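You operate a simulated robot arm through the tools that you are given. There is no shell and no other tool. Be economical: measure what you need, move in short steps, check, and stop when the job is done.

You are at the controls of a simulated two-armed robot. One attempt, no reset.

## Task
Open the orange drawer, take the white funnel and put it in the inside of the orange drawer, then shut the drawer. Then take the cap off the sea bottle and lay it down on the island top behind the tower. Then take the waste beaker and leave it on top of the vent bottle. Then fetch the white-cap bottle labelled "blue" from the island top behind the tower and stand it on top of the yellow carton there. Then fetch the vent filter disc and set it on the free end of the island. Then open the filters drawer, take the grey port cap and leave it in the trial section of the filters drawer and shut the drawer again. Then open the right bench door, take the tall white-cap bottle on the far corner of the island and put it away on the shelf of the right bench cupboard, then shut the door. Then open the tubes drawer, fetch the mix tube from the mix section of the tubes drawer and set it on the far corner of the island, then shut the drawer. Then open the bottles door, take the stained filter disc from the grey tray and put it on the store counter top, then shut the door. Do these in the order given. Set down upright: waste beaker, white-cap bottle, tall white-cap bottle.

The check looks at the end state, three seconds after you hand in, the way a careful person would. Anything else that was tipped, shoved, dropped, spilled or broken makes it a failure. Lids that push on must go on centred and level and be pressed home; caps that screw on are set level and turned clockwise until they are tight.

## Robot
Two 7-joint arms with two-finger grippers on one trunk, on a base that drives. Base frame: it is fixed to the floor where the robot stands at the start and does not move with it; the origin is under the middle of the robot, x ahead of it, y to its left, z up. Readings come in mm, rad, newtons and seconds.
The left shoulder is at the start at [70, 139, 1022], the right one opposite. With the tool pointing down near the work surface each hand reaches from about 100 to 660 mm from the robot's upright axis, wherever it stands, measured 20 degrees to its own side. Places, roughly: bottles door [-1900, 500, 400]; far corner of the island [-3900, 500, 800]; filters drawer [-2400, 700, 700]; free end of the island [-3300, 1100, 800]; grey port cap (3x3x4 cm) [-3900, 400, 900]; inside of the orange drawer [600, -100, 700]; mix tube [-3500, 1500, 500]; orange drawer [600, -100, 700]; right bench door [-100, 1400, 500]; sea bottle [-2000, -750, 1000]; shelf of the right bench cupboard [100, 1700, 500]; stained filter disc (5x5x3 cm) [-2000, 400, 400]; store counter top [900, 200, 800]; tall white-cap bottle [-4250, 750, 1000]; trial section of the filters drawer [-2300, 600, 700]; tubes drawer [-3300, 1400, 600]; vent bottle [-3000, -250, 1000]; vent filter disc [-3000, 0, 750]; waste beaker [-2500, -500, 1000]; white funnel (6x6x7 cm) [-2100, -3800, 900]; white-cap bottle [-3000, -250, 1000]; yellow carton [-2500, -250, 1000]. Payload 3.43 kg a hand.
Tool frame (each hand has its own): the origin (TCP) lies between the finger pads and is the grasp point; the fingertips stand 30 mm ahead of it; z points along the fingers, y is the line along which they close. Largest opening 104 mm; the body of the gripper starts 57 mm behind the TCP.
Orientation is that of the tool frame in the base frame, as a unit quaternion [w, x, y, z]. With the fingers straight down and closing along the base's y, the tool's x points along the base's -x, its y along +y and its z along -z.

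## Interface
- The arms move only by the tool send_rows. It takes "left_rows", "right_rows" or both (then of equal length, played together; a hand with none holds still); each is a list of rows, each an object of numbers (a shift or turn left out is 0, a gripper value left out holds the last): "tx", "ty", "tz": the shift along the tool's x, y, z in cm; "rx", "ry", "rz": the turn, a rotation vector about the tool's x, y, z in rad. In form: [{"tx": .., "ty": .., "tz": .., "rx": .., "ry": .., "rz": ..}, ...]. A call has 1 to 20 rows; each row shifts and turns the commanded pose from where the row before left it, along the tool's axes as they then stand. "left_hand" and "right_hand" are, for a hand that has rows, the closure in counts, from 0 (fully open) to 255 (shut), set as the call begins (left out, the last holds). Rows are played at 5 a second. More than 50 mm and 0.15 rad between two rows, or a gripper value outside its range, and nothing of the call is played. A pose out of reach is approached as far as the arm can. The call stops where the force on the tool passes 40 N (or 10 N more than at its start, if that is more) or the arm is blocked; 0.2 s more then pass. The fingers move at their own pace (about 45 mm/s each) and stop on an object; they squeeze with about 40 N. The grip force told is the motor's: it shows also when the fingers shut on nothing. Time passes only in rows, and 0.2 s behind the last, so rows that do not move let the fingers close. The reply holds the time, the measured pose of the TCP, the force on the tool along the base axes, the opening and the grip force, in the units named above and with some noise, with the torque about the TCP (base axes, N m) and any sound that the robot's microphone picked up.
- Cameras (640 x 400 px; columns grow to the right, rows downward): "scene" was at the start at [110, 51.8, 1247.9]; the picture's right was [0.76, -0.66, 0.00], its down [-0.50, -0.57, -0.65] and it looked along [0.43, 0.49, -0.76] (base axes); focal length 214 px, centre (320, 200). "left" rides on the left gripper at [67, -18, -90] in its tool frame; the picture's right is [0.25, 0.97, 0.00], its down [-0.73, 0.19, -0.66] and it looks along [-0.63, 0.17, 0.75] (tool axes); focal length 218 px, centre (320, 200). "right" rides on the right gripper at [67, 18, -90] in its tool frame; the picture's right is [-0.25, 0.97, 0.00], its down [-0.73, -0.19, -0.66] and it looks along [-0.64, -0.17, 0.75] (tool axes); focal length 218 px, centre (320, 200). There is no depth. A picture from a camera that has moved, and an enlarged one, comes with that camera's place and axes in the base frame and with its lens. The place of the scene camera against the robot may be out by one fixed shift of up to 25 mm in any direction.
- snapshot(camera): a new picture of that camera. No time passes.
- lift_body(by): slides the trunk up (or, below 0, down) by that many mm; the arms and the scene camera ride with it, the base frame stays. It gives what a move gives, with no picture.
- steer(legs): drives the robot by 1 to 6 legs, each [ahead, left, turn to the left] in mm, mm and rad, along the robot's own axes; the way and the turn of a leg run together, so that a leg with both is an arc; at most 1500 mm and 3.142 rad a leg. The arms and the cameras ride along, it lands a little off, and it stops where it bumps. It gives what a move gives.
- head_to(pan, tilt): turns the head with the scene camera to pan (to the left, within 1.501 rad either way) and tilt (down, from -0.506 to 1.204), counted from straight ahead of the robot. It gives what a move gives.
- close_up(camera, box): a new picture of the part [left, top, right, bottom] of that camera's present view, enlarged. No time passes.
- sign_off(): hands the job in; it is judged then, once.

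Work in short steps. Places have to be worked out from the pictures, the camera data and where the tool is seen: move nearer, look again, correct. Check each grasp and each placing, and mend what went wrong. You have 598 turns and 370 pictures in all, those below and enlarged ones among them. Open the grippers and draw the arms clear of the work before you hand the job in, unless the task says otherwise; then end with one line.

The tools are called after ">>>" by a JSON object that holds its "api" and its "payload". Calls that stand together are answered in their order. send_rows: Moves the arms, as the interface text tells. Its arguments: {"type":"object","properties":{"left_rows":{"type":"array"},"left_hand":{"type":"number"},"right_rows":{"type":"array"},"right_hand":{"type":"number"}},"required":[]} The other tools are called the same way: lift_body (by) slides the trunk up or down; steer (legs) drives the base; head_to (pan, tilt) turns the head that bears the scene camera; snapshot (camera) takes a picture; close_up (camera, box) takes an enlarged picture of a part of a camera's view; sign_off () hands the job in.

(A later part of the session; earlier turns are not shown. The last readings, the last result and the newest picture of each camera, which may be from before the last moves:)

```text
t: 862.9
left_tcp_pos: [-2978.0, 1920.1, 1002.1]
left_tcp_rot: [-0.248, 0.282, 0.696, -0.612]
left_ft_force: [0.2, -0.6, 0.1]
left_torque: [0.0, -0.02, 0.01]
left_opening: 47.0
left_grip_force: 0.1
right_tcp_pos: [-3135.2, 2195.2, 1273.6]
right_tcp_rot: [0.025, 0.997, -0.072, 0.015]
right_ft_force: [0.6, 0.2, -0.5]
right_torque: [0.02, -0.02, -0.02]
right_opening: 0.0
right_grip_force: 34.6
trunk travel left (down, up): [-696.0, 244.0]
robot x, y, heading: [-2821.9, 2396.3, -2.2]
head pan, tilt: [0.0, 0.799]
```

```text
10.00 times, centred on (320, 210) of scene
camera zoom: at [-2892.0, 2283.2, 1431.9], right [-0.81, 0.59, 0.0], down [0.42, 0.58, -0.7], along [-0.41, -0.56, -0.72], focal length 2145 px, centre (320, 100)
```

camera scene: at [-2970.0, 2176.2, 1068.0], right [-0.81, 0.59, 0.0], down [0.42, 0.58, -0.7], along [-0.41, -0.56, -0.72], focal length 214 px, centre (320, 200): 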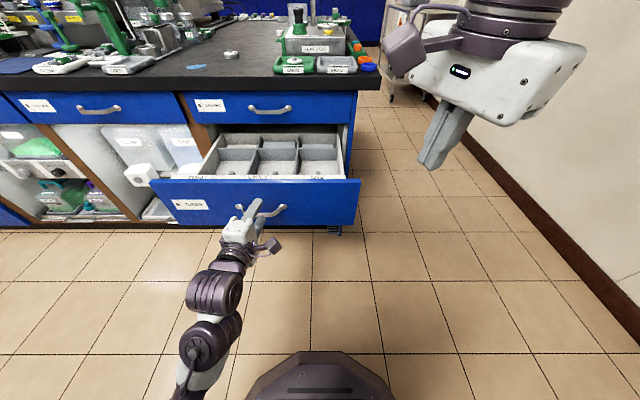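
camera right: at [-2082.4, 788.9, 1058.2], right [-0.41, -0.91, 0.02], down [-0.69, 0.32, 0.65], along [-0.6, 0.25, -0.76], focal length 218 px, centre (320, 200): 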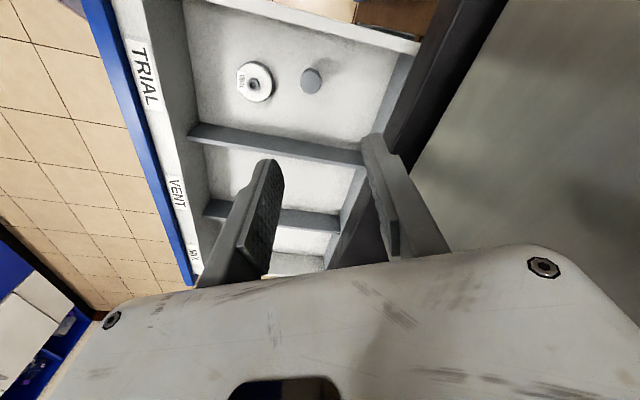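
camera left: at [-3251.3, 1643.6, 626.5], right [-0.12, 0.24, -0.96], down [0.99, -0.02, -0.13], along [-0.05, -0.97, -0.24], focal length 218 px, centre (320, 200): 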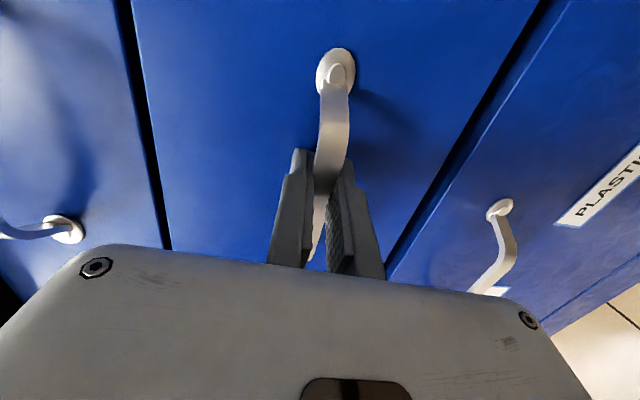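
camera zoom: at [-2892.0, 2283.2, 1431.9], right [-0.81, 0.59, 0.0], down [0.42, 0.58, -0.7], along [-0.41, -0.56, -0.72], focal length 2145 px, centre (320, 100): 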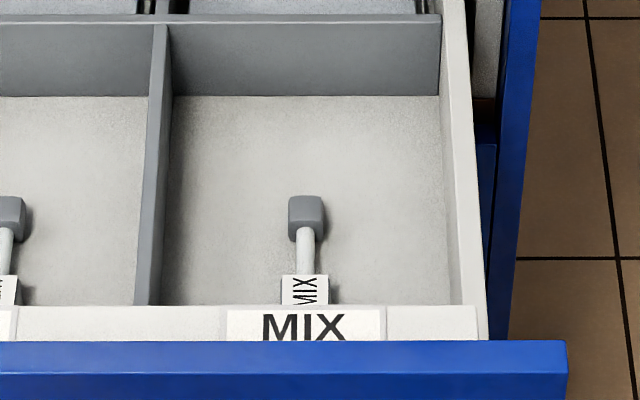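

The mix tube lies lengthwise with a MIX label block. I'll use the right hand: yaw it so the fingers close across the tube, lower it, and move over the section.

>>> {"api": "send_rows", "payload": {"right_rows": [{"rz": -0.135}, {"rz": -0.135}, {"rz": -0.135}, {"rz": -0.135}, {"rz": -0.135}, {"rz": -0.135}, {"rz": -0.135}, {"rz": -0.135}, {"tz": 3}, {"tz": 3}, {"tz": 3}, {"tz": 3}, {"tz": 3}], "right_hand": 110}}

>>> {"api": "steer", "payload": {"legs": [[0, 150, 0], [200, 0, 0]]}}

>>> {"api": "lift_body", "payload": {"by": -300}}

>>> {"api": "snapshot", "payload": {"camera": "right"}}

>>> {"api": "snapshot", "payload": {"camera": "scene"}}

```text
t: 865.7
left_tcp_pos: [-2978.2, 1919.6, 1002.3]
left_tcp_rot: [-0.249, 0.282, 0.696, -0.611]
left_ft_force: [-0.8, -0.6, 0.1]
left_torque: [-0.03, 0.02, -0.04]
left_opening: 47.1
left_grip_force: 0.1
right_tcp_pos: [-3116.4, 2196.3, 1114.9]
right_tcp_rot: [0.03, 0.893, 0.45, 0.001]
right_ft_force: [-0.3, -0.3, 0.1]
right_torque: [0.0, -0.03, 0.0]
right_opening: 59.5
right_grip_force: 0.0
right hand out of reach, approached as far as the arm can: row 7, 8
trunk travel left (down, up): [-696.0, 244.0]
robot x, y, heading: [-2824.0, 2397.0, -2.199]
head pan, tilt: [0.0, 0.799]
```

```text
t: 868.3
left_tcp_pos: [-2968.4, 1668.9, 1003.2]
left_tcp_rot: [-0.246, 0.281, 0.696, -0.613]
left_ft_force: [-0.2, -0.3, 0.1]
left_torque: [0.0, 0.03, -0.05]
left_opening: 46.8
left_grip_force: 0.1
right_tcp_pos: [-3106.8, 1943.6, 1114.3]
right_tcp_rot: [0.028, 0.891, 0.452, 0.0]
right_ft_force: [0.4, -0.2, -0.1]
right_torque: [0.03, -0.01, 0.0]
right_opening: 59.4
right_grip_force: 0.1
trunk travel left (down, up): [-696.0, 244.0]
robot x, y, heading: [-2817.1, 2141.7, -2.198]
head pan, tilt: [0.0, 0.799]
```

```text
t: 871.2
left_tcp_pos: [-2968.8, 1668.9, 716.6]
left_tcp_rot: [-0.253, 0.275, 0.685, -0.626]
left_ft_force: [-3.1, -0.1, 25.1]
left_torque: [-0.2, 0.63, -0.03]
left_opening: 31.9
left_grip_force: 0.1
right_tcp_pos: [-3107.3, 1944.3, 816.6]
right_tcp_rot: [0.03, 0.891, 0.453, 0.001]
right_ft_force: [0.3, -0.1, -0.2]
right_torque: [0.0, -0.02, -0.03]
right_opening: 59.3
right_grip_force: 0.1
trunk travel left (down, up): [-396.0, 544.0]
robot x, y, heading: [-2815.6, 2141.0, -2.201]
head pan, tilt: [0.0, 0.799]
stopped: the force on the tool passed its limit at 41 N (the readings are from after the stop); the commanded pose is now the measured one
```

```text
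145 pictures are left
camera right: at [-3056.6, 1994.7, 905.0], right [0.63, -0.77, 0.06], down [-0.6, -0.44, 0.66], along [-0.49, -0.45, -0.74], focal length 218 px, centre (320, 200)
```

right: 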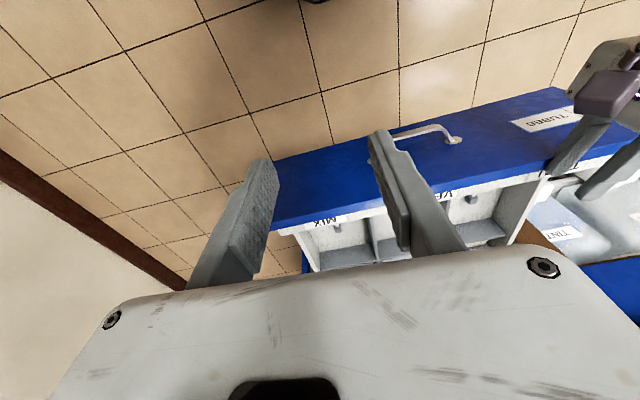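

```text
144 pictures are left
camera scene: at [-2884.0, 2033.2, 1132.9], right [-0.81, 0.59, 0.0], down [0.42, 0.58, -0.7], along [-0.41, -0.57, -0.72], focal length 214 px, centre (320, 200)
```

scene: 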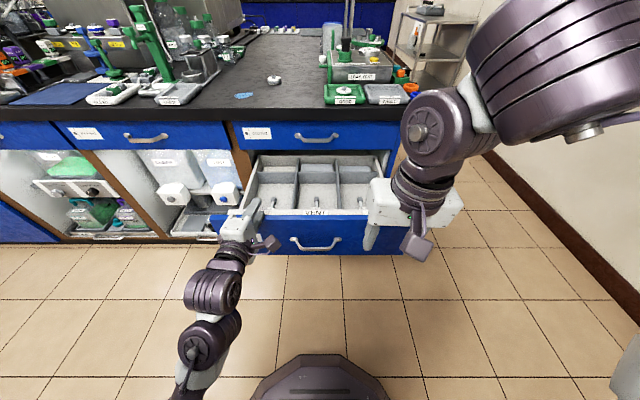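

The left hand touched the drawer's rim. Raise, and move the left arm outward first.

>>> {"api": "lift_body", "payload": {"by": 80}}

>>> {"api": "send_rows", "payload": {"left_rows": [{"tx": -4}, {"tx": -4}, {"tx": -4}, {"tx": -4}, {"tx": -4}, {"tx": -4}]}}

>>> {"api": "close_up", "payload": {"camera": "scene", "box": [180, 130, 420, 280]}}

```text
t: 872.4
left_tcp_pos: [-2968.6, 1666.4, 789.0]
left_tcp_rot: [-0.25, 0.277, 0.691, -0.619]
left_ft_force: [-0.4, -0.8, -0.4]
left_torque: [-0.01, -0.02, 0.0]
left_opening: 47.0
left_grip_force: 0.0
right_tcp_pos: [-3107.9, 1942.8, 895.0]
right_tcp_rot: [0.028, 0.891, 0.453, 0.0]
right_ft_force: [0.6, 0.3, 0.0]
right_torque: [-0.02, -0.03, 0.03]
right_opening: 59.3
right_grip_force: 0.1
trunk travel left (down, up): [-476.0, 464.0]
robot x, y, heading: [-2816.3, 2145.1, -2.199]
head pan, tilt: [0.0, 0.799]
```

```text
t: 873.8
left_tcp_pos: [-2796.1, 1501.0, 789.7]
left_tcp_rot: [-0.251, 0.278, 0.69, -0.62]
left_ft_force: [-0.4, -0.3, 0.1]
left_torque: [-0.02, 0.02, -0.02]
left_opening: 46.9
left_grip_force: 0.0
right_tcp_pos: [-3107.4, 1943.7, 895.1]
right_tcp_rot: [0.029, 0.891, 0.452, 0.001]
right_ft_force: [-0.1, 0.4, 0.5]
right_torque: [0.02, 0.03, 0.02]
right_opening: 59.1
right_grip_force: 0.1
trunk travel left (down, up): [-476.0, 464.0]
robot x, y, heading: [-2815.1, 2140.5, -2.195]
head pan, tilt: [0.0, 0.799]
```

```text
2.67 times, centred on (300, 205) of scene
camera zoom: at [-2883.8, 2031.0, 1212.6], right [-0.81, 0.59, 0.0], down [0.42, 0.58, -0.7], along [-0.41, -0.56, -0.72], focal length 572 px, centre (373, 187)
```

zoom: 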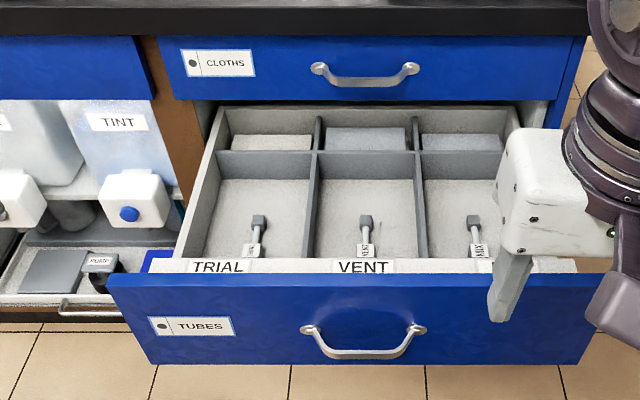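

Left arm is clear of the drawer. Move in with the right hand over the MIX section.

>>> {"api": "steer", "payload": {"legs": [[110, -20, 0]]}}

>>> {"api": "lift_body", "payload": {"by": -80}}

>>> {"api": "send_rows", "payload": {"right_rows": [{"tx": -3.6, "tz": 0.5}, {"tx": -3.6, "tz": 0.5}, {"tx": -3.6, "tz": 0.5}, {"tx": -3.6, "tz": 0.5}]}}

>>> {"api": "snapshot", "payload": {"camera": "right"}}

```text
t: 875.0
left_tcp_pos: [-2879.2, 1423.7, 789.6]
left_tcp_rot: [-0.252, 0.279, 0.69, -0.618]
left_ft_force: [-1.1, 0.8, 0.1]
left_torque: [0.01, 0.01, -0.05]
left_opening: 46.9
left_grip_force: 0.1
right_tcp_pos: [-3190.1, 1866.7, 895.3]
right_tcp_rot: [0.028, 0.892, 0.451, 0.001]
right_ft_force: [0.6, 0.5, -0.3]
right_torque: [0.03, -0.04, 0.01]
right_opening: 59.4
right_grip_force: 0.1
trunk travel left (down, up): [-476.0, 464.0]
robot x, y, heading: [-2898.0, 2066.7, -2.203]
head pan, tilt: [0.0, 0.799]
```

```text
t: 876.2
left_tcp_pos: [-2878.4, 1425.1, 709.4]
left_tcp_rot: [-0.252, 0.279, 0.689, -0.619]
left_ft_force: [-0.5, -0.8, -0.5]
left_torque: [0.03, -0.04, -0.03]
left_opening: 46.7
left_grip_force: 0.0
right_tcp_pos: [-3187.7, 1867.9, 814.6]
right_tcp_rot: [0.029, 0.892, 0.451, 0.001]
right_ft_force: [0.5, 0.4, 0.3]
right_torque: [-0.02, -0.02, 0.0]
right_opening: 58.9
right_grip_force: 0.1
trunk travel left (down, up): [-396.0, 544.0]
robot x, y, heading: [-2896.5, 2063.6, -2.2]
head pan, tilt: [0.0, 0.799]
```

```text
t: 877.2
left_tcp_pos: [-2881.1, 1424.4, 709.6]
left_tcp_rot: [-0.251, 0.28, 0.689, -0.62]
left_ft_force: [0.1, 0.0, -0.5]
left_torque: [0.01, 0.01, -0.01]
left_opening: 47.0
left_grip_force: 0.0
right_tcp_pos: [-3255.6, 1749.8, 795.8]
right_tcp_rot: [0.03, 0.893, 0.448, 0.0]
right_ft_force: [-0.1, 0.4, 1.1]
right_torque: [0.03, 0.02, -0.03]
right_opening: 59.1
right_grip_force: 0.1
right hand out of reach, approached as far as the arm can: row 4
trunk travel left (down, up): [-396.0, 544.0]
robot x, y, heading: [-2900.5, 2068.3, -2.203]
head pan, tilt: [0.0, 0.799]
```

```text
142 pictures are left
camera right: at [-3204.5, 1799.6, 885.1], right [0.62, -0.78, 0.06], down [-0.61, -0.44, 0.66], along [-0.49, -0.45, -0.75], focal length 218 px, centre (320, 200)
```

right: 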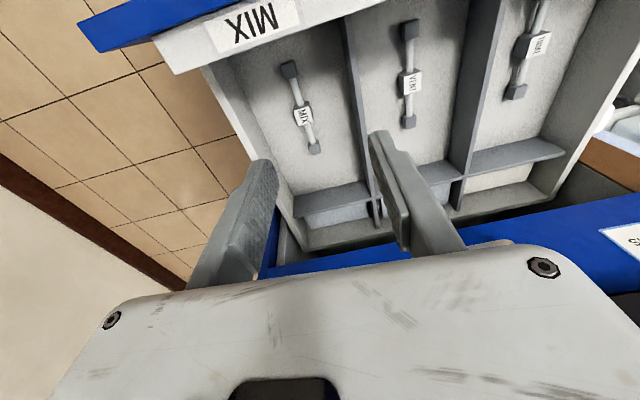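

The mix tube's centre is near (-3295,1735). Correct by 23 mm right and 20 mm ahead, and lower 150 mm.

>>> {"api": "steer", "payload": {"legs": [[20, -23, 0]]}}

>>> {"api": "lift_body", "payload": {"by": -140}}

>>> {"api": "send_rows", "payload": {"right_rows": [{"tx": -0.8}, {"tx": -0.8}]}}

>>> {"api": "snapshot", "payload": {"camera": "right"}}

```text
t: 878.0
left_tcp_pos: [-2910.3, 1421.4, 708.8]
left_tcp_rot: [-0.251, 0.278, 0.69, -0.619]
left_ft_force: [-0.6, 1.1, -0.6]
left_torque: [-0.02, 0.0, -0.01]
left_opening: 46.9
left_grip_force: 0.0
right_tcp_pos: [-3285.2, 1746.6, 794.5]
right_tcp_rot: [0.029, 0.894, 0.448, 0.001]
right_ft_force: [-0.4, -0.8, -0.6]
right_torque: [0.0, -0.02, -0.01]
right_opening: 59.0
right_grip_force: 0.1
trunk travel left (down, up): [-396.0, 544.0]
robot x, y, heading: [-2924.8, 2062.2, -2.2]
head pan, tilt: [0.0, 0.799]
```

```text
t: 879.7
left_tcp_pos: [-2908.8, 1421.0, 568.7]
left_tcp_rot: [-0.251, 0.279, 0.69, -0.619]
left_ft_force: [0.0, -0.9, 0.0]
left_torque: [-0.03, 0.01, -0.01]
left_opening: 47.1
left_grip_force: 0.1
right_tcp_pos: [-3284.9, 1747.9, 655.3]
right_tcp_rot: [0.029, 0.893, 0.449, -0.001]
right_ft_force: [-0.2, 0.4, -0.8]
right_torque: [0.03, 0.0, -0.02]
right_opening: 59.3
right_grip_force: 0.1
trunk travel left (down, up): [-256.0, 684.0]
robot x, y, heading: [-2927.7, 2062.2, -2.2]
head pan, tilt: [0.0, 0.799]
```

```text
t: 880.3
left_tcp_pos: [-2909.6, 1421.2, 569.6]
left_tcp_rot: [-0.251, 0.278, 0.69, -0.619]
left_ft_force: [1.4, -0.9, -1.2]
left_torque: [0.0, 0.04, 0.0]
left_opening: 46.9
left_grip_force: 0.2
right_tcp_pos: [-3285.5, 1733.6, 656.0]
right_tcp_rot: [0.029, 0.895, 0.446, 0.0]
right_ft_force: [-0.4, 0.0, -0.5]
right_torque: [0.01, 0.02, -0.01]
right_opening: 59.1
right_grip_force: 0.0
right hand out of reach, approached as far as the arm can: row 1, 2
trunk travel left (down, up): [-256.0, 684.0]
robot x, y, heading: [-2927.4, 2066.4, -2.202]
head pan, tilt: [0.0, 0.799]
```

```text
141 pictures are left
camera right: at [-3233.5, 1784.2, 745.3], right [0.62, -0.78, 0.06], down [-0.61, -0.43, 0.67], along [-0.5, -0.45, -0.74], focal length 218 px, centre (320, 200)
```

right: 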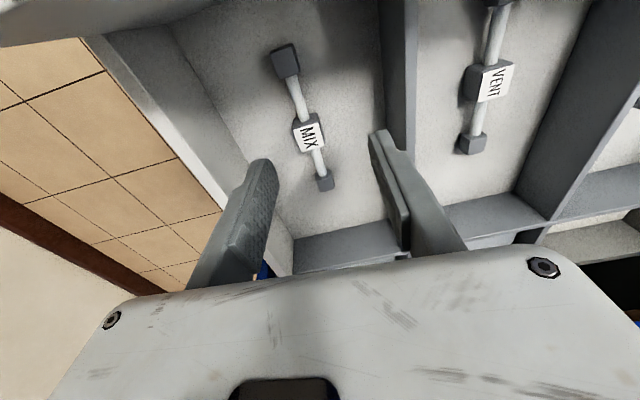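

Shift 8 mm right and 5 ahead, then lower.

>>> {"api": "steer", "payload": {"legs": [[5, -8, 0]]}}

>>> {"api": "lift_body", "payload": {"by": -45}}

>>> {"api": "snapshot", "payload": {"camera": "right"}}

```text
t: 881.0
left_tcp_pos: [-2919.3, 1422.7, 569.3]
left_tcp_rot: [-0.251, 0.278, 0.69, -0.619]
left_ft_force: [-0.1, 0.5, 0.0]
left_torque: [-0.01, -0.02, -0.02]
left_opening: 46.6
left_grip_force: 0.0
right_tcp_pos: [-3295.3, 1736.0, 655.8]
right_tcp_rot: [0.03, 0.894, 0.447, -0.001]
right_ft_force: [0.1, 0.5, -0.2]
right_torque: [0.04, -0.03, -0.02]
right_opening: 59.4
right_grip_force: 0.1
trunk travel left (down, up): [-256.0, 684.0]
robot x, y, heading: [-2938.8, 2064.5, -2.204]
head pan, tilt: [0.0, 0.799]
```

```text
t: 881.9
left_tcp_pos: [-2918.6, 1422.0, 525.0]
left_tcp_rot: [-0.251, 0.279, 0.69, -0.619]
left_ft_force: [1.0, -0.1, -0.1]
left_torque: [0.04, 0.02, 0.01]
left_opening: 47.1
left_grip_force: 0.0
right_tcp_pos: [-3294.6, 1735.3, 611.6]
right_tcp_rot: [0.03, 0.894, 0.448, -0.001]
right_ft_force: [0.4, -0.1, -0.2]
right_torque: [0.02, 0.01, 0.0]
right_opening: 59.0
right_grip_force: 0.0
trunk travel left (down, up): [-211.0, 729.0]
robot x, y, heading: [-2937.7, 2065.6, -2.207]
head pan, tilt: [0.0, 0.799]
```

```text
140 pictures are left
camera right: at [-3242.7, 1785.1, 700.3], right [0.62, -0.78, 0.06], down [-0.61, -0.43, 0.67], along [-0.5, -0.45, -0.74], focal length 218 px, centre (320, 200)
```

right: 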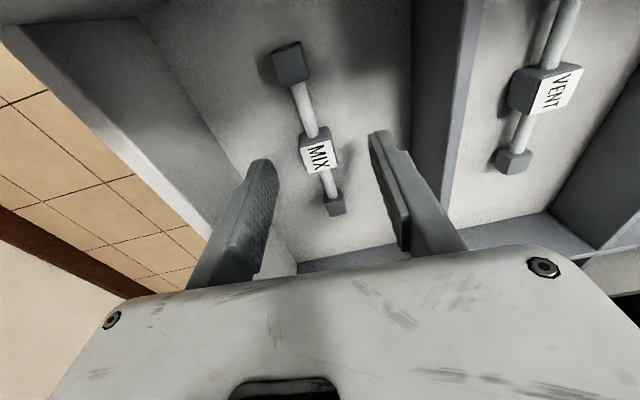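

Centred on the label block. Lower with the arm until contact.

>>> {"api": "send_rows", "payload": {"right_rows": [{"tz": 0.8}, {"tz": 0.6}, {"tz": 0.5}, {"tz": 0.5}, {"tz": 0.5}, {"tz": 0.5}, {"tz": 0.5}, {"tz": 0.5}]}}

```text
t: 883.7
left_tcp_pos: [-2918.5, 1422.0, 524.3]
left_tcp_rot: [-0.251, 0.279, 0.69, -0.619]
left_ft_force: [0.9, -0.3, -0.3]
left_torque: [0.01, 0.01, -0.01]
left_opening: 47.0
left_grip_force: 0.1
right_tcp_pos: [-3294.1, 1732.6, 567.3]
right_tcp_rot: [0.029, 0.894, 0.446, 0.0]
right_ft_force: [-0.4, -0.2, 0.4]
right_torque: [0.0, 0.0, -0.03]
right_opening: 58.9
right_grip_force: 0.0
trunk travel left (down, up): [-211.0, 729.0]
robot x, y, heading: [-2940.0, 2067.9, -2.203]
head pan, tilt: [0.0, 0.799]
```

No contact yet at 567; check how low it is.

>>> {"api": "snapshot", "payload": {"camera": "right"}}

```text
139 pictures are left
camera right: at [-3242.1, 1782.0, 655.8], right [0.62, -0.78, 0.06], down [-0.61, -0.43, 0.67], along [-0.5, -0.45, -0.74], focal length 218 px, centre (320, 200)
```

right: 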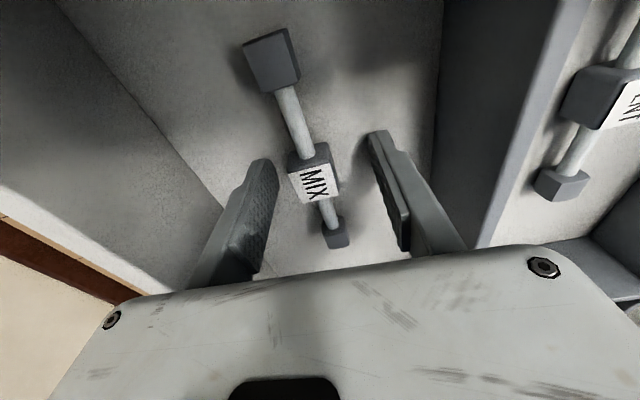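

The label block is right at the grasp point. Close.

>>> {"api": "send_rows", "payload": {"right_rows": [{}, {}, {}], "right_hand": 255}}

>>> {"api": "send_rows", "payload": {"right_rows": [{"tz": -2}, {"tz": -2}, {"tz": -2}, {"tz": -2}]}}

>>> {"api": "snapshot", "payload": {"camera": "right"}}

```text
t: 884.5
left_tcp_pos: [-2919.0, 1422.8, 524.2]
left_tcp_rot: [-0.251, 0.28, 0.69, -0.618]
left_ft_force: [-1.0, -0.3, -0.1]
left_torque: [-0.02, -0.03, -0.02]
left_opening: 46.9
left_grip_force: 0.1
right_tcp_pos: [-3293.6, 1732.6, 567.5]
right_tcp_rot: [0.03, 0.894, 0.447, -0.001]
right_ft_force: [0.1, 0.1, 0.4]
right_torque: [-0.03, 0.01, -0.03]
right_opening: 24.7
right_grip_force: 32.5
trunk travel left (down, up): [-211.0, 729.0]
robot x, y, heading: [-2934.2, 2066.7, -2.205]
head pan, tilt: [0.0, 0.799]
```

```text
t: 885.5
left_tcp_pos: [-2919.0, 1422.9, 524.2]
left_tcp_rot: [-0.251, 0.279, 0.69, -0.619]
left_ft_force: [-0.9, -0.3, 0.1]
left_torque: [0.0, -0.04, -0.03]
left_opening: 46.8
left_grip_force: 0.1
right_tcp_pos: [-3292.9, 1737.3, 647.7]
right_tcp_rot: [0.03, 0.895, 0.446, -0.001]
right_ft_force: [-0.1, -0.9, -0.4]
right_torque: [0.01, 0.0, 0.01]
right_opening: 24.5
right_grip_force: 39.8
trunk travel left (down, up): [-211.0, 729.0]
robot x, y, heading: [-2939.7, 2061.9, -2.2]
head pan, tilt: [0.0, 0.799]
```

```text
138 pictures are left
camera right: at [-3240.2, 1786.8, 736.0], right [0.62, -0.78, 0.06], down [-0.61, -0.43, 0.67], along [-0.5, -0.45, -0.74], focal length 218 px, centre (320, 200)
```

right: 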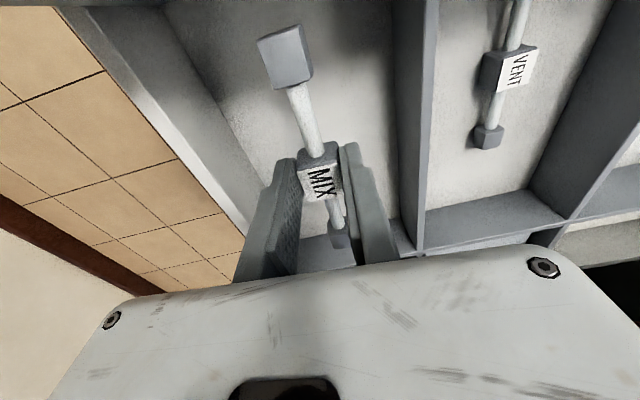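

The mix tube is held. Raise, tuck the left arm back in, and go down the corridor to the island's back side.

>>> {"api": "lift_body", "payload": {"by": 400}}

>>> {"api": "steer", "payload": {"legs": [[-200, 0, 0]]}}

>>> {"api": "send_rows", "payload": {"left_rows": [{"tx": 4}, {"tx": 4}, {"tx": 4}, {"tx": 4}, {"tx": 4}, {"tx": 4}]}}

>>> {"api": "steer", "payload": {"legs": [[0, -640, 0], [1400, 0, 0], [1250, 0, 0]]}}

>>> {"api": "head_to", "payload": {"pan": 0.0, "tilt": 0.6}}

>>> {"api": "snapshot", "payload": {"camera": "scene"}}

```text
t: 889.3
left_tcp_pos: [-2918.1, 1421.9, 924.2]
left_tcp_rot: [-0.252, 0.279, 0.69, -0.619]
left_ft_force: [-0.6, 0.5, -0.6]
left_torque: [-0.01, -0.02, 0.02]
left_opening: 47.2
left_grip_force: 0.1
right_tcp_pos: [-3291.5, 1736.7, 1046.9]
right_tcp_rot: [0.029, 0.895, 0.445, -0.002]
right_ft_force: [0.4, -0.3, 0.0]
right_torque: [-0.01, -0.03, -0.06]
right_opening: 24.7
right_grip_force: 39.6
trunk travel left (down, up): [-611.0, 329.0]
robot x, y, heading: [-2933.3, 2066.4, -2.201]
head pan, tilt: [0.0, 0.799]
```

```text
t: 890.9
left_tcp_pos: [-2799.4, 1581.2, 925.3]
left_tcp_rot: [-0.25, 0.277, 0.69, -0.62]
left_ft_force: [0.1, 0.8, -0.1]
left_torque: [0.0, 0.0, 0.02]
left_opening: 47.0
left_grip_force: 0.1
right_tcp_pos: [-3175.2, 1893.1, 1046.4]
right_tcp_rot: [0.03, 0.893, 0.448, 0.0]
right_ft_force: [0.1, -0.3, -0.2]
right_torque: [-0.03, 0.0, 0.03]
right_opening: 24.8
right_grip_force: 40.0
trunk travel left (down, up): [-611.0, 329.0]
robot x, y, heading: [-2822.9, 2224.2, -2.196]
head pan, tilt: [0.0, 0.799]
```

```text
t: 892.3
left_tcp_pos: [-2976.6, 1749.8, 926.4]
left_tcp_rot: [-0.248, 0.278, 0.69, -0.621]
left_ft_force: [-1.3, 1.0, 0.3]
left_torque: [0.0, -0.01, 0.04]
left_opening: 46.7
left_grip_force: 0.0
right_tcp_pos: [-3176.0, 1895.5, 1047.5]
right_tcp_rot: [0.031, 0.893, 0.448, 0.0]
right_ft_force: [0.1, 0.4, 0.3]
right_torque: [-0.03, -0.02, -0.01]
right_opening: 24.6
right_grip_force: 39.7
trunk travel left (down, up): [-611.0, 329.0]
robot x, y, heading: [-2821.0, 2223.9, -2.194]
head pan, tilt: [0.0, 0.799]
```

```text
t: 908.5
left_tcp_pos: [-5076.8, -36.4, 925.5]
left_tcp_rot: [-0.254, 0.281, 0.689, -0.618]
left_ft_force: [0.5, 0.0, 0.5]
left_torque: [-0.03, -0.01, 0.0]
left_opening: 46.9
left_grip_force: 0.1
right_tcp_pos: [-5275.8, 111.4, 1047.0]
right_tcp_rot: [0.029, 0.896, 0.442, -0.002]
right_ft_force: [0.2, 0.0, -0.6]
right_torque: [-0.02, -0.02, 0.0]
right_opening: 24.9
right_grip_force: 40.1
trunk travel left (down, up): [-611.0, 329.0]
robot x, y, heading: [-4920.2, 434.9, -2.207]
head pan, tilt: [0.0, 0.799]
```

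```text
t: 909.2
left_tcp_pos: [-5075.6, -35.7, 926.2]
left_tcp_rot: [-0.254, 0.282, 0.689, -0.618]
left_ft_force: [0.0, 0.5, -0.8]
left_torque: [-0.01, -0.02, 0.03]
left_opening: 46.7
left_grip_force: 0.0
right_tcp_pos: [-5274.7, 112.1, 1046.6]
right_tcp_rot: [0.029, 0.896, 0.442, -0.001]
right_ft_force: [-0.3, -1.0, -0.9]
right_torque: [0.0, 0.01, -0.02]
right_opening: 24.8
right_grip_force: 39.5
trunk travel left (down, up): [-611.0, 329.0]
robot x, y, heading: [-4917.8, 437.0, -2.209]
head pan, tilt: [0.0, 0.6]
```

```text
137 pictures are left
camera scene: at [-4990.9, 317.9, 1364.4], right [-0.8, 0.6, 0.0], down [0.34, 0.45, -0.82], along [-0.49, -0.66, -0.57], focal length 214 px, centre (320, 200)
```

scene: 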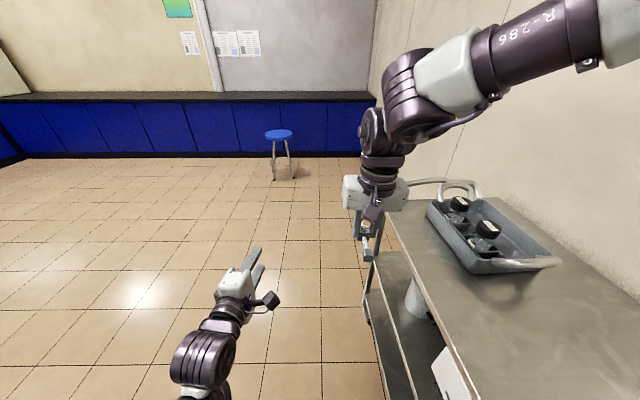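

The cart is to the right, clear. Shift left along the back side and turn to face the island.

>>> {"api": "steer", "payload": {"legs": [[80, 330, 0], [0, 0, 3.14]]}}

>>> {"api": "snapshot", "payload": {"camera": "scene"}}

```text
t: 918.5
left_tcp_pos: [-4493.7, 632.1, 926.7]
left_tcp_rot: [-0.604, 0.674, -0.316, 0.285]
left_ft_force: [0.3, -0.1, 0.3]
left_torque: [-0.02, -0.03, 0.04]
left_opening: 46.8
left_grip_force: 0.1
right_tcp_pos: [-4310.8, 462.3, 1046.4]
right_tcp_rot: [0.003, -0.396, 0.918, 0.03]
right_ft_force: [-0.1, -0.9, -0.8]
right_torque: [-0.04, -0.02, 0.0]
right_opening: 24.7
right_grip_force: 39.9
trunk travel left (down, up): [-611.0, 329.0]
robot x, y, heading: [-4698.7, 174.6, 0.831]
head pan, tilt: [0.0, 0.6]
```

```text
136 pictures are left
camera scene: at [-4598.1, 271.9, 1364.5], right [0.74, -0.67, 0.0], down [-0.38, -0.42, -0.82], along [0.56, 0.61, -0.57], focal length 214 px, centre (320, 200)
```

scene: 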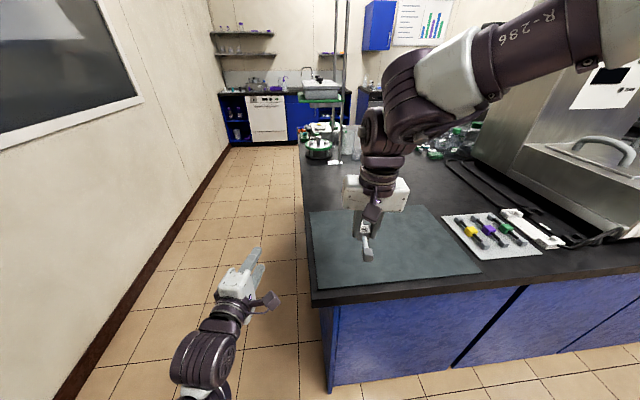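

I'll place it on the bare counter just beyond the mat, near (-3851,567). Align, yaw the right hand a quarter turn, and approach.

>>> {"api": "steer", "payload": {"legs": [[0, 0, 0.113], [0, -329, 0]]}}

>>> {"api": "send_rows", "payload": {"right_rows": [{"rz": 0.14}, {"rz": 0.14}, {"rz": 0.14}, {"rz": 0.14}, {"rz": 0.14}, {"rz": 0.14}, {"rz": 0.14}, {"rz": 0.14}, {"rz": 0.14}, {"rz": 0.14}, {"rz": 0.14}]}}

>>> {"api": "steer", "payload": {"legs": [[170, 0, 0]]}}

>>> {"api": "snapshot", "payload": {"camera": "scene"}}

>>> {"api": "snapshot", "payload": {"camera": "right"}}

```text
t: 921.3
left_tcp_pos: [-4274.9, 454.1, 925.8]
left_tcp_rot: [-0.619, 0.69, -0.279, 0.25]
left_ft_force: [0.0, -0.6, 0.6]
left_torque: [0.0, 0.02, -0.03]
left_opening: 46.7
left_grip_force: 0.1
right_tcp_pos: [-4073.9, 308.1, 1046.3]
right_tcp_rot: [0.001, -0.446, 0.894, 0.029]
right_ft_force: [1.1, -0.4, -0.4]
right_torque: [0.01, 0.04, 0.0]
right_opening: 24.7
right_grip_force: 40.2
trunk travel left (down, up): [-611.0, 329.0]
robot x, y, heading: [-4432.2, -21.8, 0.944]
head pan, tilt: [0.0, 0.6]
```

```text
t: 923.7
left_tcp_pos: [-4275.5, 453.6, 925.9]
left_tcp_rot: [-0.619, 0.691, -0.279, 0.25]
left_ft_force: [0.3, 1.1, -0.5]
left_torque: [-0.03, -0.01, 0.0]
left_opening: 47.3
left_grip_force: 0.1
right_tcp_pos: [-4074.8, 309.1, 1045.8]
right_tcp_rot: [-0.021, 0.304, 0.952, 0.023]
right_ft_force: [-0.3, -0.6, 0.0]
right_torque: [-0.01, 0.0, 0.02]
right_opening: 24.8
right_grip_force: 40.1
trunk travel left (down, up): [-611.0, 329.0]
robot x, y, heading: [-4427.9, -20.2, 0.944]
head pan, tilt: [0.0, 0.6]
```

```text
t: 925.1
left_tcp_pos: [-4179.5, 590.3, 926.3]
left_tcp_rot: [-0.62, 0.691, -0.276, 0.249]
left_ft_force: [-0.3, -0.2, -0.2]
left_torque: [-0.03, 0.02, 0.0]
left_opening: 47.0
left_grip_force: 0.1
right_tcp_pos: [-3978.2, 446.5, 1046.8]
right_tcp_rot: [-0.02, 0.299, 0.954, 0.021]
right_ft_force: [0.5, 0.1, -0.3]
right_torque: [-0.03, 0.01, 0.01]
right_opening: 24.7
right_grip_force: 39.9
trunk travel left (down, up): [-611.0, 329.0]
robot x, y, heading: [-4331.3, 113.1, 0.948]
head pan, tilt: [0.0, 0.6]
```

```text
135 pictures are left
camera scene: at [-4241.3, 221.7, 1364.5], right [0.81, -0.58, 0.0], down [-0.33, -0.46, -0.82], along [0.48, 0.67, -0.57], focal length 214 px, centre (320, 200)
```

scene: 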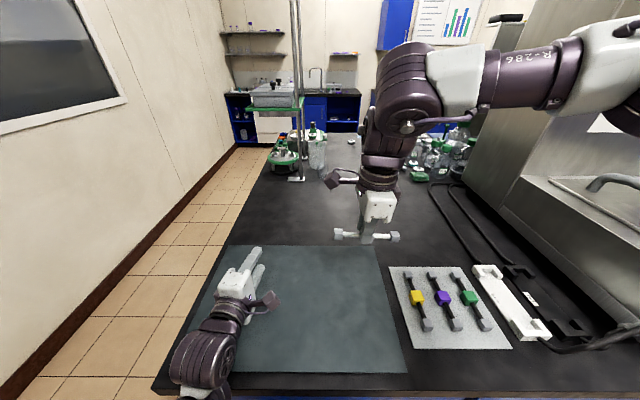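

```text
134 pictures are left
camera right: at [-4020.8, 495.7, 1140.4], right [0.76, 0.65, 0.02], down [0.51, -0.61, 0.61], along [0.41, -0.46, -0.79], focal length 218 px, centre (320, 200)
```

right: 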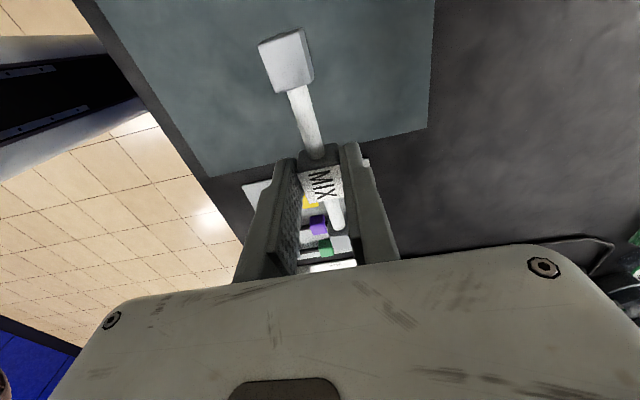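

The hand must extend ~160 mm ahead; I'll do it while descending, since the arm reaches further low.

>>> {"api": "send_rows", "payload": {"right_rows": [{"ty": 3.1, "tx": -0.6, "tz": 2.6}, {"ty": 3.1, "tx": -0.6, "tz": 2.6}, {"ty": 3.1, "tx": -0.6, "tz": 2.6}, {"ty": 3.1, "tx": -0.6, "tz": 2.4}, {"ty": 3.1, "tx": -0.6, "tz": 2.2}]}}

>>> {"api": "snapshot", "payload": {"camera": "right"}}

```text
t: 926.3
left_tcp_pos: [-4179.3, 591.5, 925.3]
left_tcp_rot: [-0.62, 0.691, -0.276, 0.249]
left_ft_force: [-0.6, 0.0, 0.0]
left_torque: [-0.03, 0.03, -0.01]
left_opening: 47.0
left_grip_force: 0.0
right_tcp_pos: [-3864.6, 565.5, 923.4]
right_tcp_rot: [-0.02, 0.3, 0.954, 0.021]
right_ft_force: [-0.4, 0.7, 0.3]
right_torque: [-0.01, 0.0, 0.03]
right_opening: 24.6
right_grip_force: 39.6
trunk travel left (down, up): [-611.0, 329.0]
robot x, y, heading: [-4330.9, 117.5, 0.944]
head pan, tilt: [0.0, 0.6]
```

```text
133 pictures are left
camera right: at [-3908.6, 615.3, 1017.9], right [0.76, 0.65, 0.02], down [0.51, -0.61, 0.61], along [0.41, -0.46, -0.79], focal length 218 px, centre (320, 200)
```

right: 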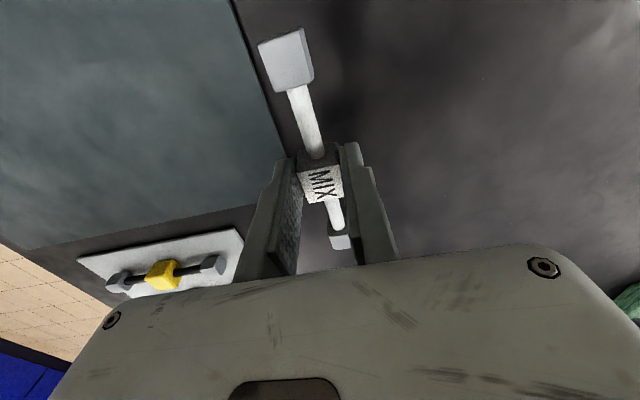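

Reached easily. 15 mm further, then lower until contact.

>>> {"api": "send_rows", "payload": {"right_rows": [{"ty": 1.8}, {"tz": 1.0}, {"tz": 0.7}, {"tz": 0.5}, {"tz": 0.5}, {"tz": 0.5}, {"tz": 0.5}, {"tz": 0.5}, {"tz": 0.5}, {"tz": 0.5}]}}

>>> {"api": "snapshot", "payload": {"camera": "right"}}

```text
t: 928.5
left_tcp_pos: [-4180.7, 588.4, 928.6]
left_tcp_rot: [-0.621, 0.69, -0.276, 0.249]
left_ft_force: [0.3, -0.4, 0.3]
left_torque: [0.02, -0.02, 0.0]
left_opening: 46.6
left_grip_force: 0.1
right_tcp_pos: [-3859.1, 580.7, 880.2]
right_tcp_rot: [-0.019, 0.3, 0.953, 0.028]
right_ft_force: [5.3, 3.8, 37.7]
right_torque: [-0.54, -0.27, 0.1]
right_opening: 25.5
right_grip_force: 40.3
trunk travel left (down, up): [-611.0, 329.0]
robot x, y, heading: [-4328.4, 117.6, 0.95]
head pan, tilt: [0.0, 0.6]
```

```text
132 pictures are left
camera right: at [-3903.0, 629.3, 975.2], right [0.76, 0.65, 0.03], down [0.5, -0.61, 0.61], along [0.41, -0.45, -0.79], focal length 218 px, centre (320, 200)
```

right: 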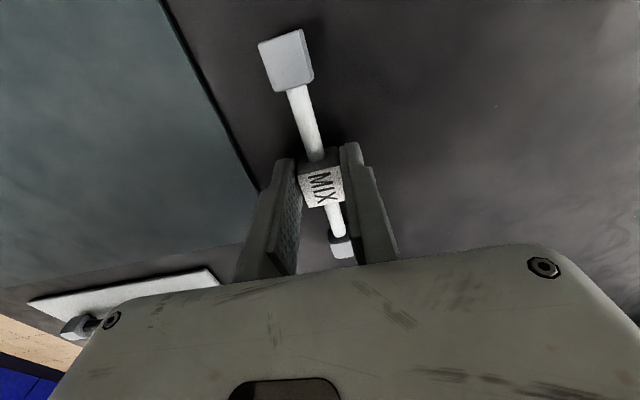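

The fingertips rest on the counter. Ease up and release the tube.

>>> {"api": "send_rows", "payload": {"right_rows": [{"tz": -0.2}, {}, {}, {"tz": -3}, {"tz": -4}, {"tz": -4}], "right_hand": 150}}

>>> {"api": "snapshot", "payload": {"camera": "right"}}

```text
t: 929.9
left_tcp_pos: [-4179.7, 590.0, 926.0]
left_tcp_rot: [-0.62, 0.691, -0.276, 0.25]
left_ft_force: [0.1, -0.4, 0.2]
left_torque: [0.02, -0.01, 0.0]
left_opening: 47.0
left_grip_force: 0.1
right_tcp_pos: [-3858.6, 575.6, 987.6]
right_tcp_rot: [-0.02, 0.299, 0.954, 0.022]
right_ft_force: [-0.5, -0.5, 0.3]
right_torque: [-0.01, -0.04, 0.04]
right_opening: 43.0
right_grip_force: 0.1
trunk travel left (down, up): [-611.0, 329.0]
robot x, y, heading: [-4333.0, 117.1, 0.948]
head pan, tilt: [0.0, 0.6]
```

```text
131 pictures are left
camera right: at [-3901.2, 624.8, 1081.4], right [0.76, 0.65, 0.02], down [0.51, -0.61, 0.61], along [0.41, -0.46, -0.79], focal length 218 px, centre (320, 200)
```

right: 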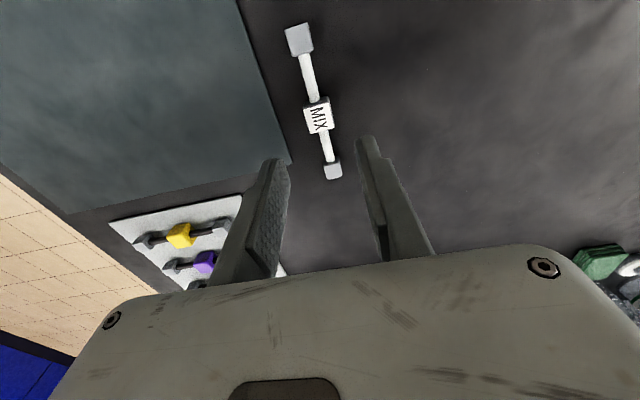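

The mix tube lies on the far corner. Retract and return through the corridor to shut the drawer.

>>> {"api": "send_rows", "payload": {"right_rows": [{"ty": -3.5, "tz": -2}, {"ty": -3.5, "tz": -2}, {"ty": -3.5, "tz": -2}, {"ty": -3.5, "tz": -2}]}}

>>> {"api": "steer", "payload": {"legs": [[-120, 0, 0], [0, 570, 0], [350, 0, 0], [0, 170, 0], [1400, 0, 0], [950, 0, 0]]}}

>>> {"api": "head_to", "payload": {"pan": -1.2, "tilt": 0.6}}

>>> {"api": "snapshot", "payload": {"camera": "scene"}}

```text
t: 930.9
left_tcp_pos: [-4179.6, 589.8, 927.7]
left_tcp_rot: [-0.62, 0.691, -0.277, 0.249]
left_ft_force: [0.2, -0.8, 0.5]
left_torque: [-0.01, 0.01, -0.01]
left_opening: 47.1
left_grip_force: 0.1
right_tcp_pos: [-3932.8, 453.5, 1062.4]
right_tcp_rot: [-0.02, 0.3, 0.954, 0.024]
right_ft_force: [0.0, -0.2, 0.9]
right_torque: [0.03, 0.01, 0.03]
right_opening: 42.7
right_grip_force: 0.0
trunk travel left (down, up): [-611.0, 329.0]
robot x, y, heading: [-4330.7, 114.9, 0.95]
head pan, tilt: [0.0, 0.6]
```

```text
t: 949.1
left_tcp_pos: [-3308.4, 3156.9, 925.5]
left_tcp_rot: [-0.622, 0.694, -0.269, 0.242]
left_ft_force: [0.0, -0.6, 0.0]
left_torque: [0.01, 0.01, -0.01]
left_opening: 46.7
left_grip_force: 0.1
right_tcp_pos: [-3058.2, 3029.0, 1060.5]
right_tcp_rot: [-0.021, 0.287, 0.957, 0.021]
right_ft_force: [-0.2, -0.2, 0.7]
right_torque: [0.03, 0.01, 0.02]
right_opening: 42.9
right_grip_force: 0.1
trunk travel left (down, up): [-611.0, 329.0]
robot x, y, heading: [-3447.4, 2678.1, 0.971]
head pan, tilt: [0.0, 0.6]
```

```text
t: 950.5
left_tcp_pos: [-3307.7, 3156.4, 926.4]
left_tcp_rot: [-0.623, 0.694, -0.268, 0.242]
left_ft_force: [-0.4, -0.3, -0.4]
left_torque: [0.0, -0.02, 0.0]
left_opening: 47.1
left_grip_force: 0.1
right_tcp_pos: [-3059.5, 3028.8, 1060.7]
right_tcp_rot: [-0.02, 0.287, 0.957, 0.022]
right_ft_force: [0.0, -0.4, 0.6]
right_torque: [-0.04, -0.02, 0.02]
right_opening: 42.7
right_grip_force: 0.1
trunk travel left (down, up): [-611.0, 329.0]
robot x, y, heading: [-3449.9, 2679.6, 0.972]
head pan, tilt: [-1.201, 0.6]
```

```text
130 pictures are left
camera scene: at [-3325.2, 2693.6, 1364.5], right [-0.23, -0.97, 0.0], down [-0.55, 0.13, -0.83], along [0.8, -0.19, -0.56], focal length 214 px, centre (320, 200)
```

scene: 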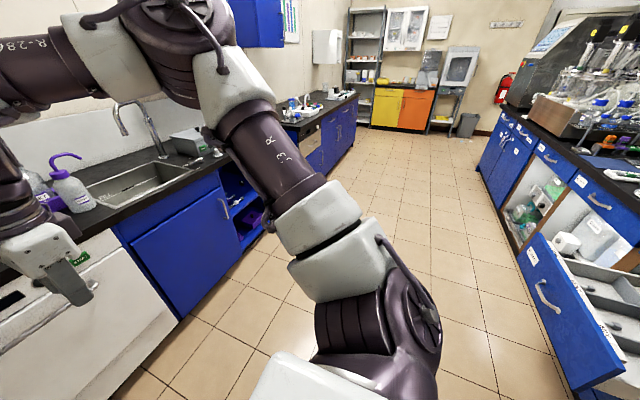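

Clear all round. Turn to face the island front, close the left fingers, and line up with the TUBES drawer.

>>> {"api": "steer", "payload": {"legs": [[0, 0, -3.14], [0, 0, -0.03], [0, 670, 0]]}}

>>> {"api": "lift_body", "payload": {"by": -343}}

>>> {"api": "send_rows", "payload": {"left_rows": [{}, {}, {}], "left_hand": 255}}

>>> {"api": "snapshot", "payload": {"camera": "left"}}

```text
t: 962.0
left_tcp_pos: [-3066.2, 1804.9, 924.3]
left_tcp_rot: [-0.255, 0.282, 0.689, -0.617]
left_ft_force: [0.2, 0.1, -0.2]
left_torque: [0.02, 0.01, 0.0]
left_opening: 47.0
left_grip_force: 0.0
right_tcp_pos: [-3309.2, 1941.9, 1060.0]
right_tcp_rot: [0.023, 0.951, -0.307, 0.02]
right_ft_force: [0.9, -0.5, -0.1]
right_torque: [0.01, -0.02, 0.0]
right_opening: 42.8
right_grip_force: 0.1
trunk travel left (down, up): [-611.0, 329.0]
robot x, y, heading: [-2905.3, 2276.2, -2.214]
head pan, tilt: [-1.201, 0.6]
```

```text
t: 964.7
left_tcp_pos: [-3065.4, 1805.8, 631.3]
left_tcp_rot: [-0.26, 0.278, 0.674, -0.633]
left_ft_force: [-1.7, -0.6, 27.5]
left_torque: [-0.25, 0.41, -0.02]
left_opening: 30.6
left_grip_force: 0.1
right_tcp_pos: [-3310.6, 1944.0, 752.3]
right_tcp_rot: [0.024, 0.951, -0.308, 0.02]
right_ft_force: [0.2, 0.0, 1.2]
right_torque: [0.0, 0.01, 0.0]
right_opening: 42.6
right_grip_force: 0.0
trunk travel left (down, up): [-301.0, 639.0]
robot x, y, heading: [-2905.2, 2275.7, -2.212]
head pan, tilt: [-1.201, 0.6]
stopped: the force on the tool passed its limit at 46 N (the readings are from after the stop); the commanded pose is now the measured one
```

```text
t: 965.5
left_tcp_pos: [-3066.1, 1804.7, 624.9]
left_tcp_rot: [-0.258, 0.278, 0.68, -0.628]
left_ft_force: [0.4, 0.9, -0.2]
left_torque: [0.02, -0.01, 0.02]
left_opening: 0.0
left_grip_force: 34.7
right_tcp_pos: [-3310.1, 1942.1, 750.6]
right_tcp_rot: [0.022, 0.951, -0.308, 0.021]
right_ft_force: [-0.3, -0.3, 0.2]
right_torque: [0.01, -0.02, 0.01]
right_opening: 42.5
right_grip_force: 0.1
trunk travel left (down, up): [-301.0, 639.0]
robot x, y, heading: [-2907.0, 2275.8, -2.206]
head pan, tilt: [-1.201, 0.6]
```

```text
129 pictures are left
camera left: at [-3052.2, 1915.8, 650.2], right [-0.13, 0.23, -0.96], down [0.99, -0.04, -0.14], along [-0.07, -0.97, -0.23], focal length 218 px, centre (320, 200)
```

left: 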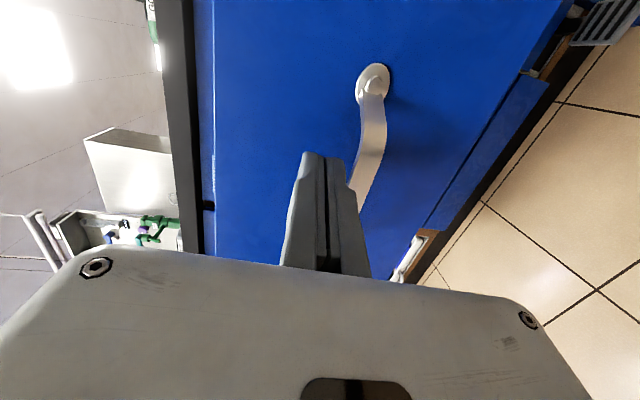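

The closed fingers are just above the bar — fine for pushing. Retract the right hand first, then push.

>>> {"api": "send_rows", "payload": {"right_rows": [{"ty": -3.8}, {"ty": -3.8}, {"ty": -3.8}, {"ty": -3.8}, {"ty": -3.8}]}}

>>> {"api": "steer", "payload": {"legs": [[220, 0, 0.005]]}}

>>> {"api": "steer", "payload": {"legs": [[150, 0, 0]]}}

>>> {"api": "snapshot", "payload": {"camera": "left"}}

```text
t: 966.7
left_tcp_pos: [-3064.8, 1804.4, 627.5]
left_tcp_rot: [-0.258, 0.278, 0.679, -0.628]
left_ft_force: [0.0, -0.5, -0.3]
left_torque: [-0.02, 0.02, -0.02]
left_opening: 0.0
left_grip_force: 34.5
right_tcp_pos: [-3199.9, 2096.8, 745.8]
right_tcp_rot: [0.023, 0.951, -0.308, 0.021]
right_ft_force: [0.7, 0.0, 0.3]
right_torque: [-0.04, 0.02, -0.01]
right_opening: 43.0
right_grip_force: 0.0
trunk travel left (down, up): [-301.0, 639.0]
robot x, y, heading: [-2904.5, 2277.6, -2.21]
head pan, tilt: [-1.201, 0.6]
```

```text
t: 968.4
left_tcp_pos: [-3194.6, 1627.0, 625.0]
left_tcp_rot: [-0.257, 0.277, 0.681, -0.627]
left_ft_force: [-0.8, -0.2, -0.1]
left_torque: [0.0, -0.01, -0.01]
left_opening: 0.1
left_grip_force: 34.5
right_tcp_pos: [-3330.2, 1919.3, 745.3]
right_tcp_rot: [0.022, 0.952, -0.306, 0.02]
right_ft_force: [-0.5, -0.2, 0.5]
right_torque: [0.02, 0.0, 0.0]
right_opening: 43.0
right_grip_force: 0.1
trunk travel left (down, up): [-301.0, 639.0]
robot x, y, heading: [-3038.6, 2096.8, -2.206]
head pan, tilt: [-1.201, 0.6]
```

```text
t: 969.7
left_tcp_pos: [-3269.7, 1527.0, 623.9]
left_tcp_rot: [-0.257, 0.279, 0.682, -0.626]
left_ft_force: [3.1, 4.0, -0.6]
left_torque: [-0.06, 0.02, 0.08]
left_opening: 0.1
left_grip_force: 35.2
right_tcp_pos: [-3406.7, 1816.0, 745.3]
right_tcp_rot: [0.022, 0.952, -0.306, 0.02]
right_ft_force: [0.4, 0.1, -0.1]
right_torque: [0.02, 0.04, 0.01]
right_opening: 42.5
right_grip_force: 0.0
trunk travel left (down, up): [-301.0, 639.0]
robot x, y, heading: [-3117.7, 1994.2, -2.208]
head pan, tilt: [-1.201, 0.6]
stopped in leg 1: the force on the tool passed its limit at 170 N (the readings are from after the stop); the commanded pose is now the measured one
```

```text
128 pictures are left
camera left: at [-3256.3, 1638.2, 650.6], right [-0.12, 0.24, -0.96], down [0.99, -0.03, -0.14], along [-0.06, -0.97, -0.23], focal length 218 px, centre (320, 200)
```

left: 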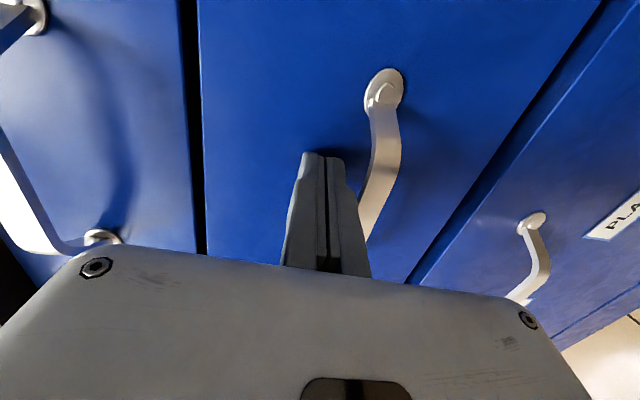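

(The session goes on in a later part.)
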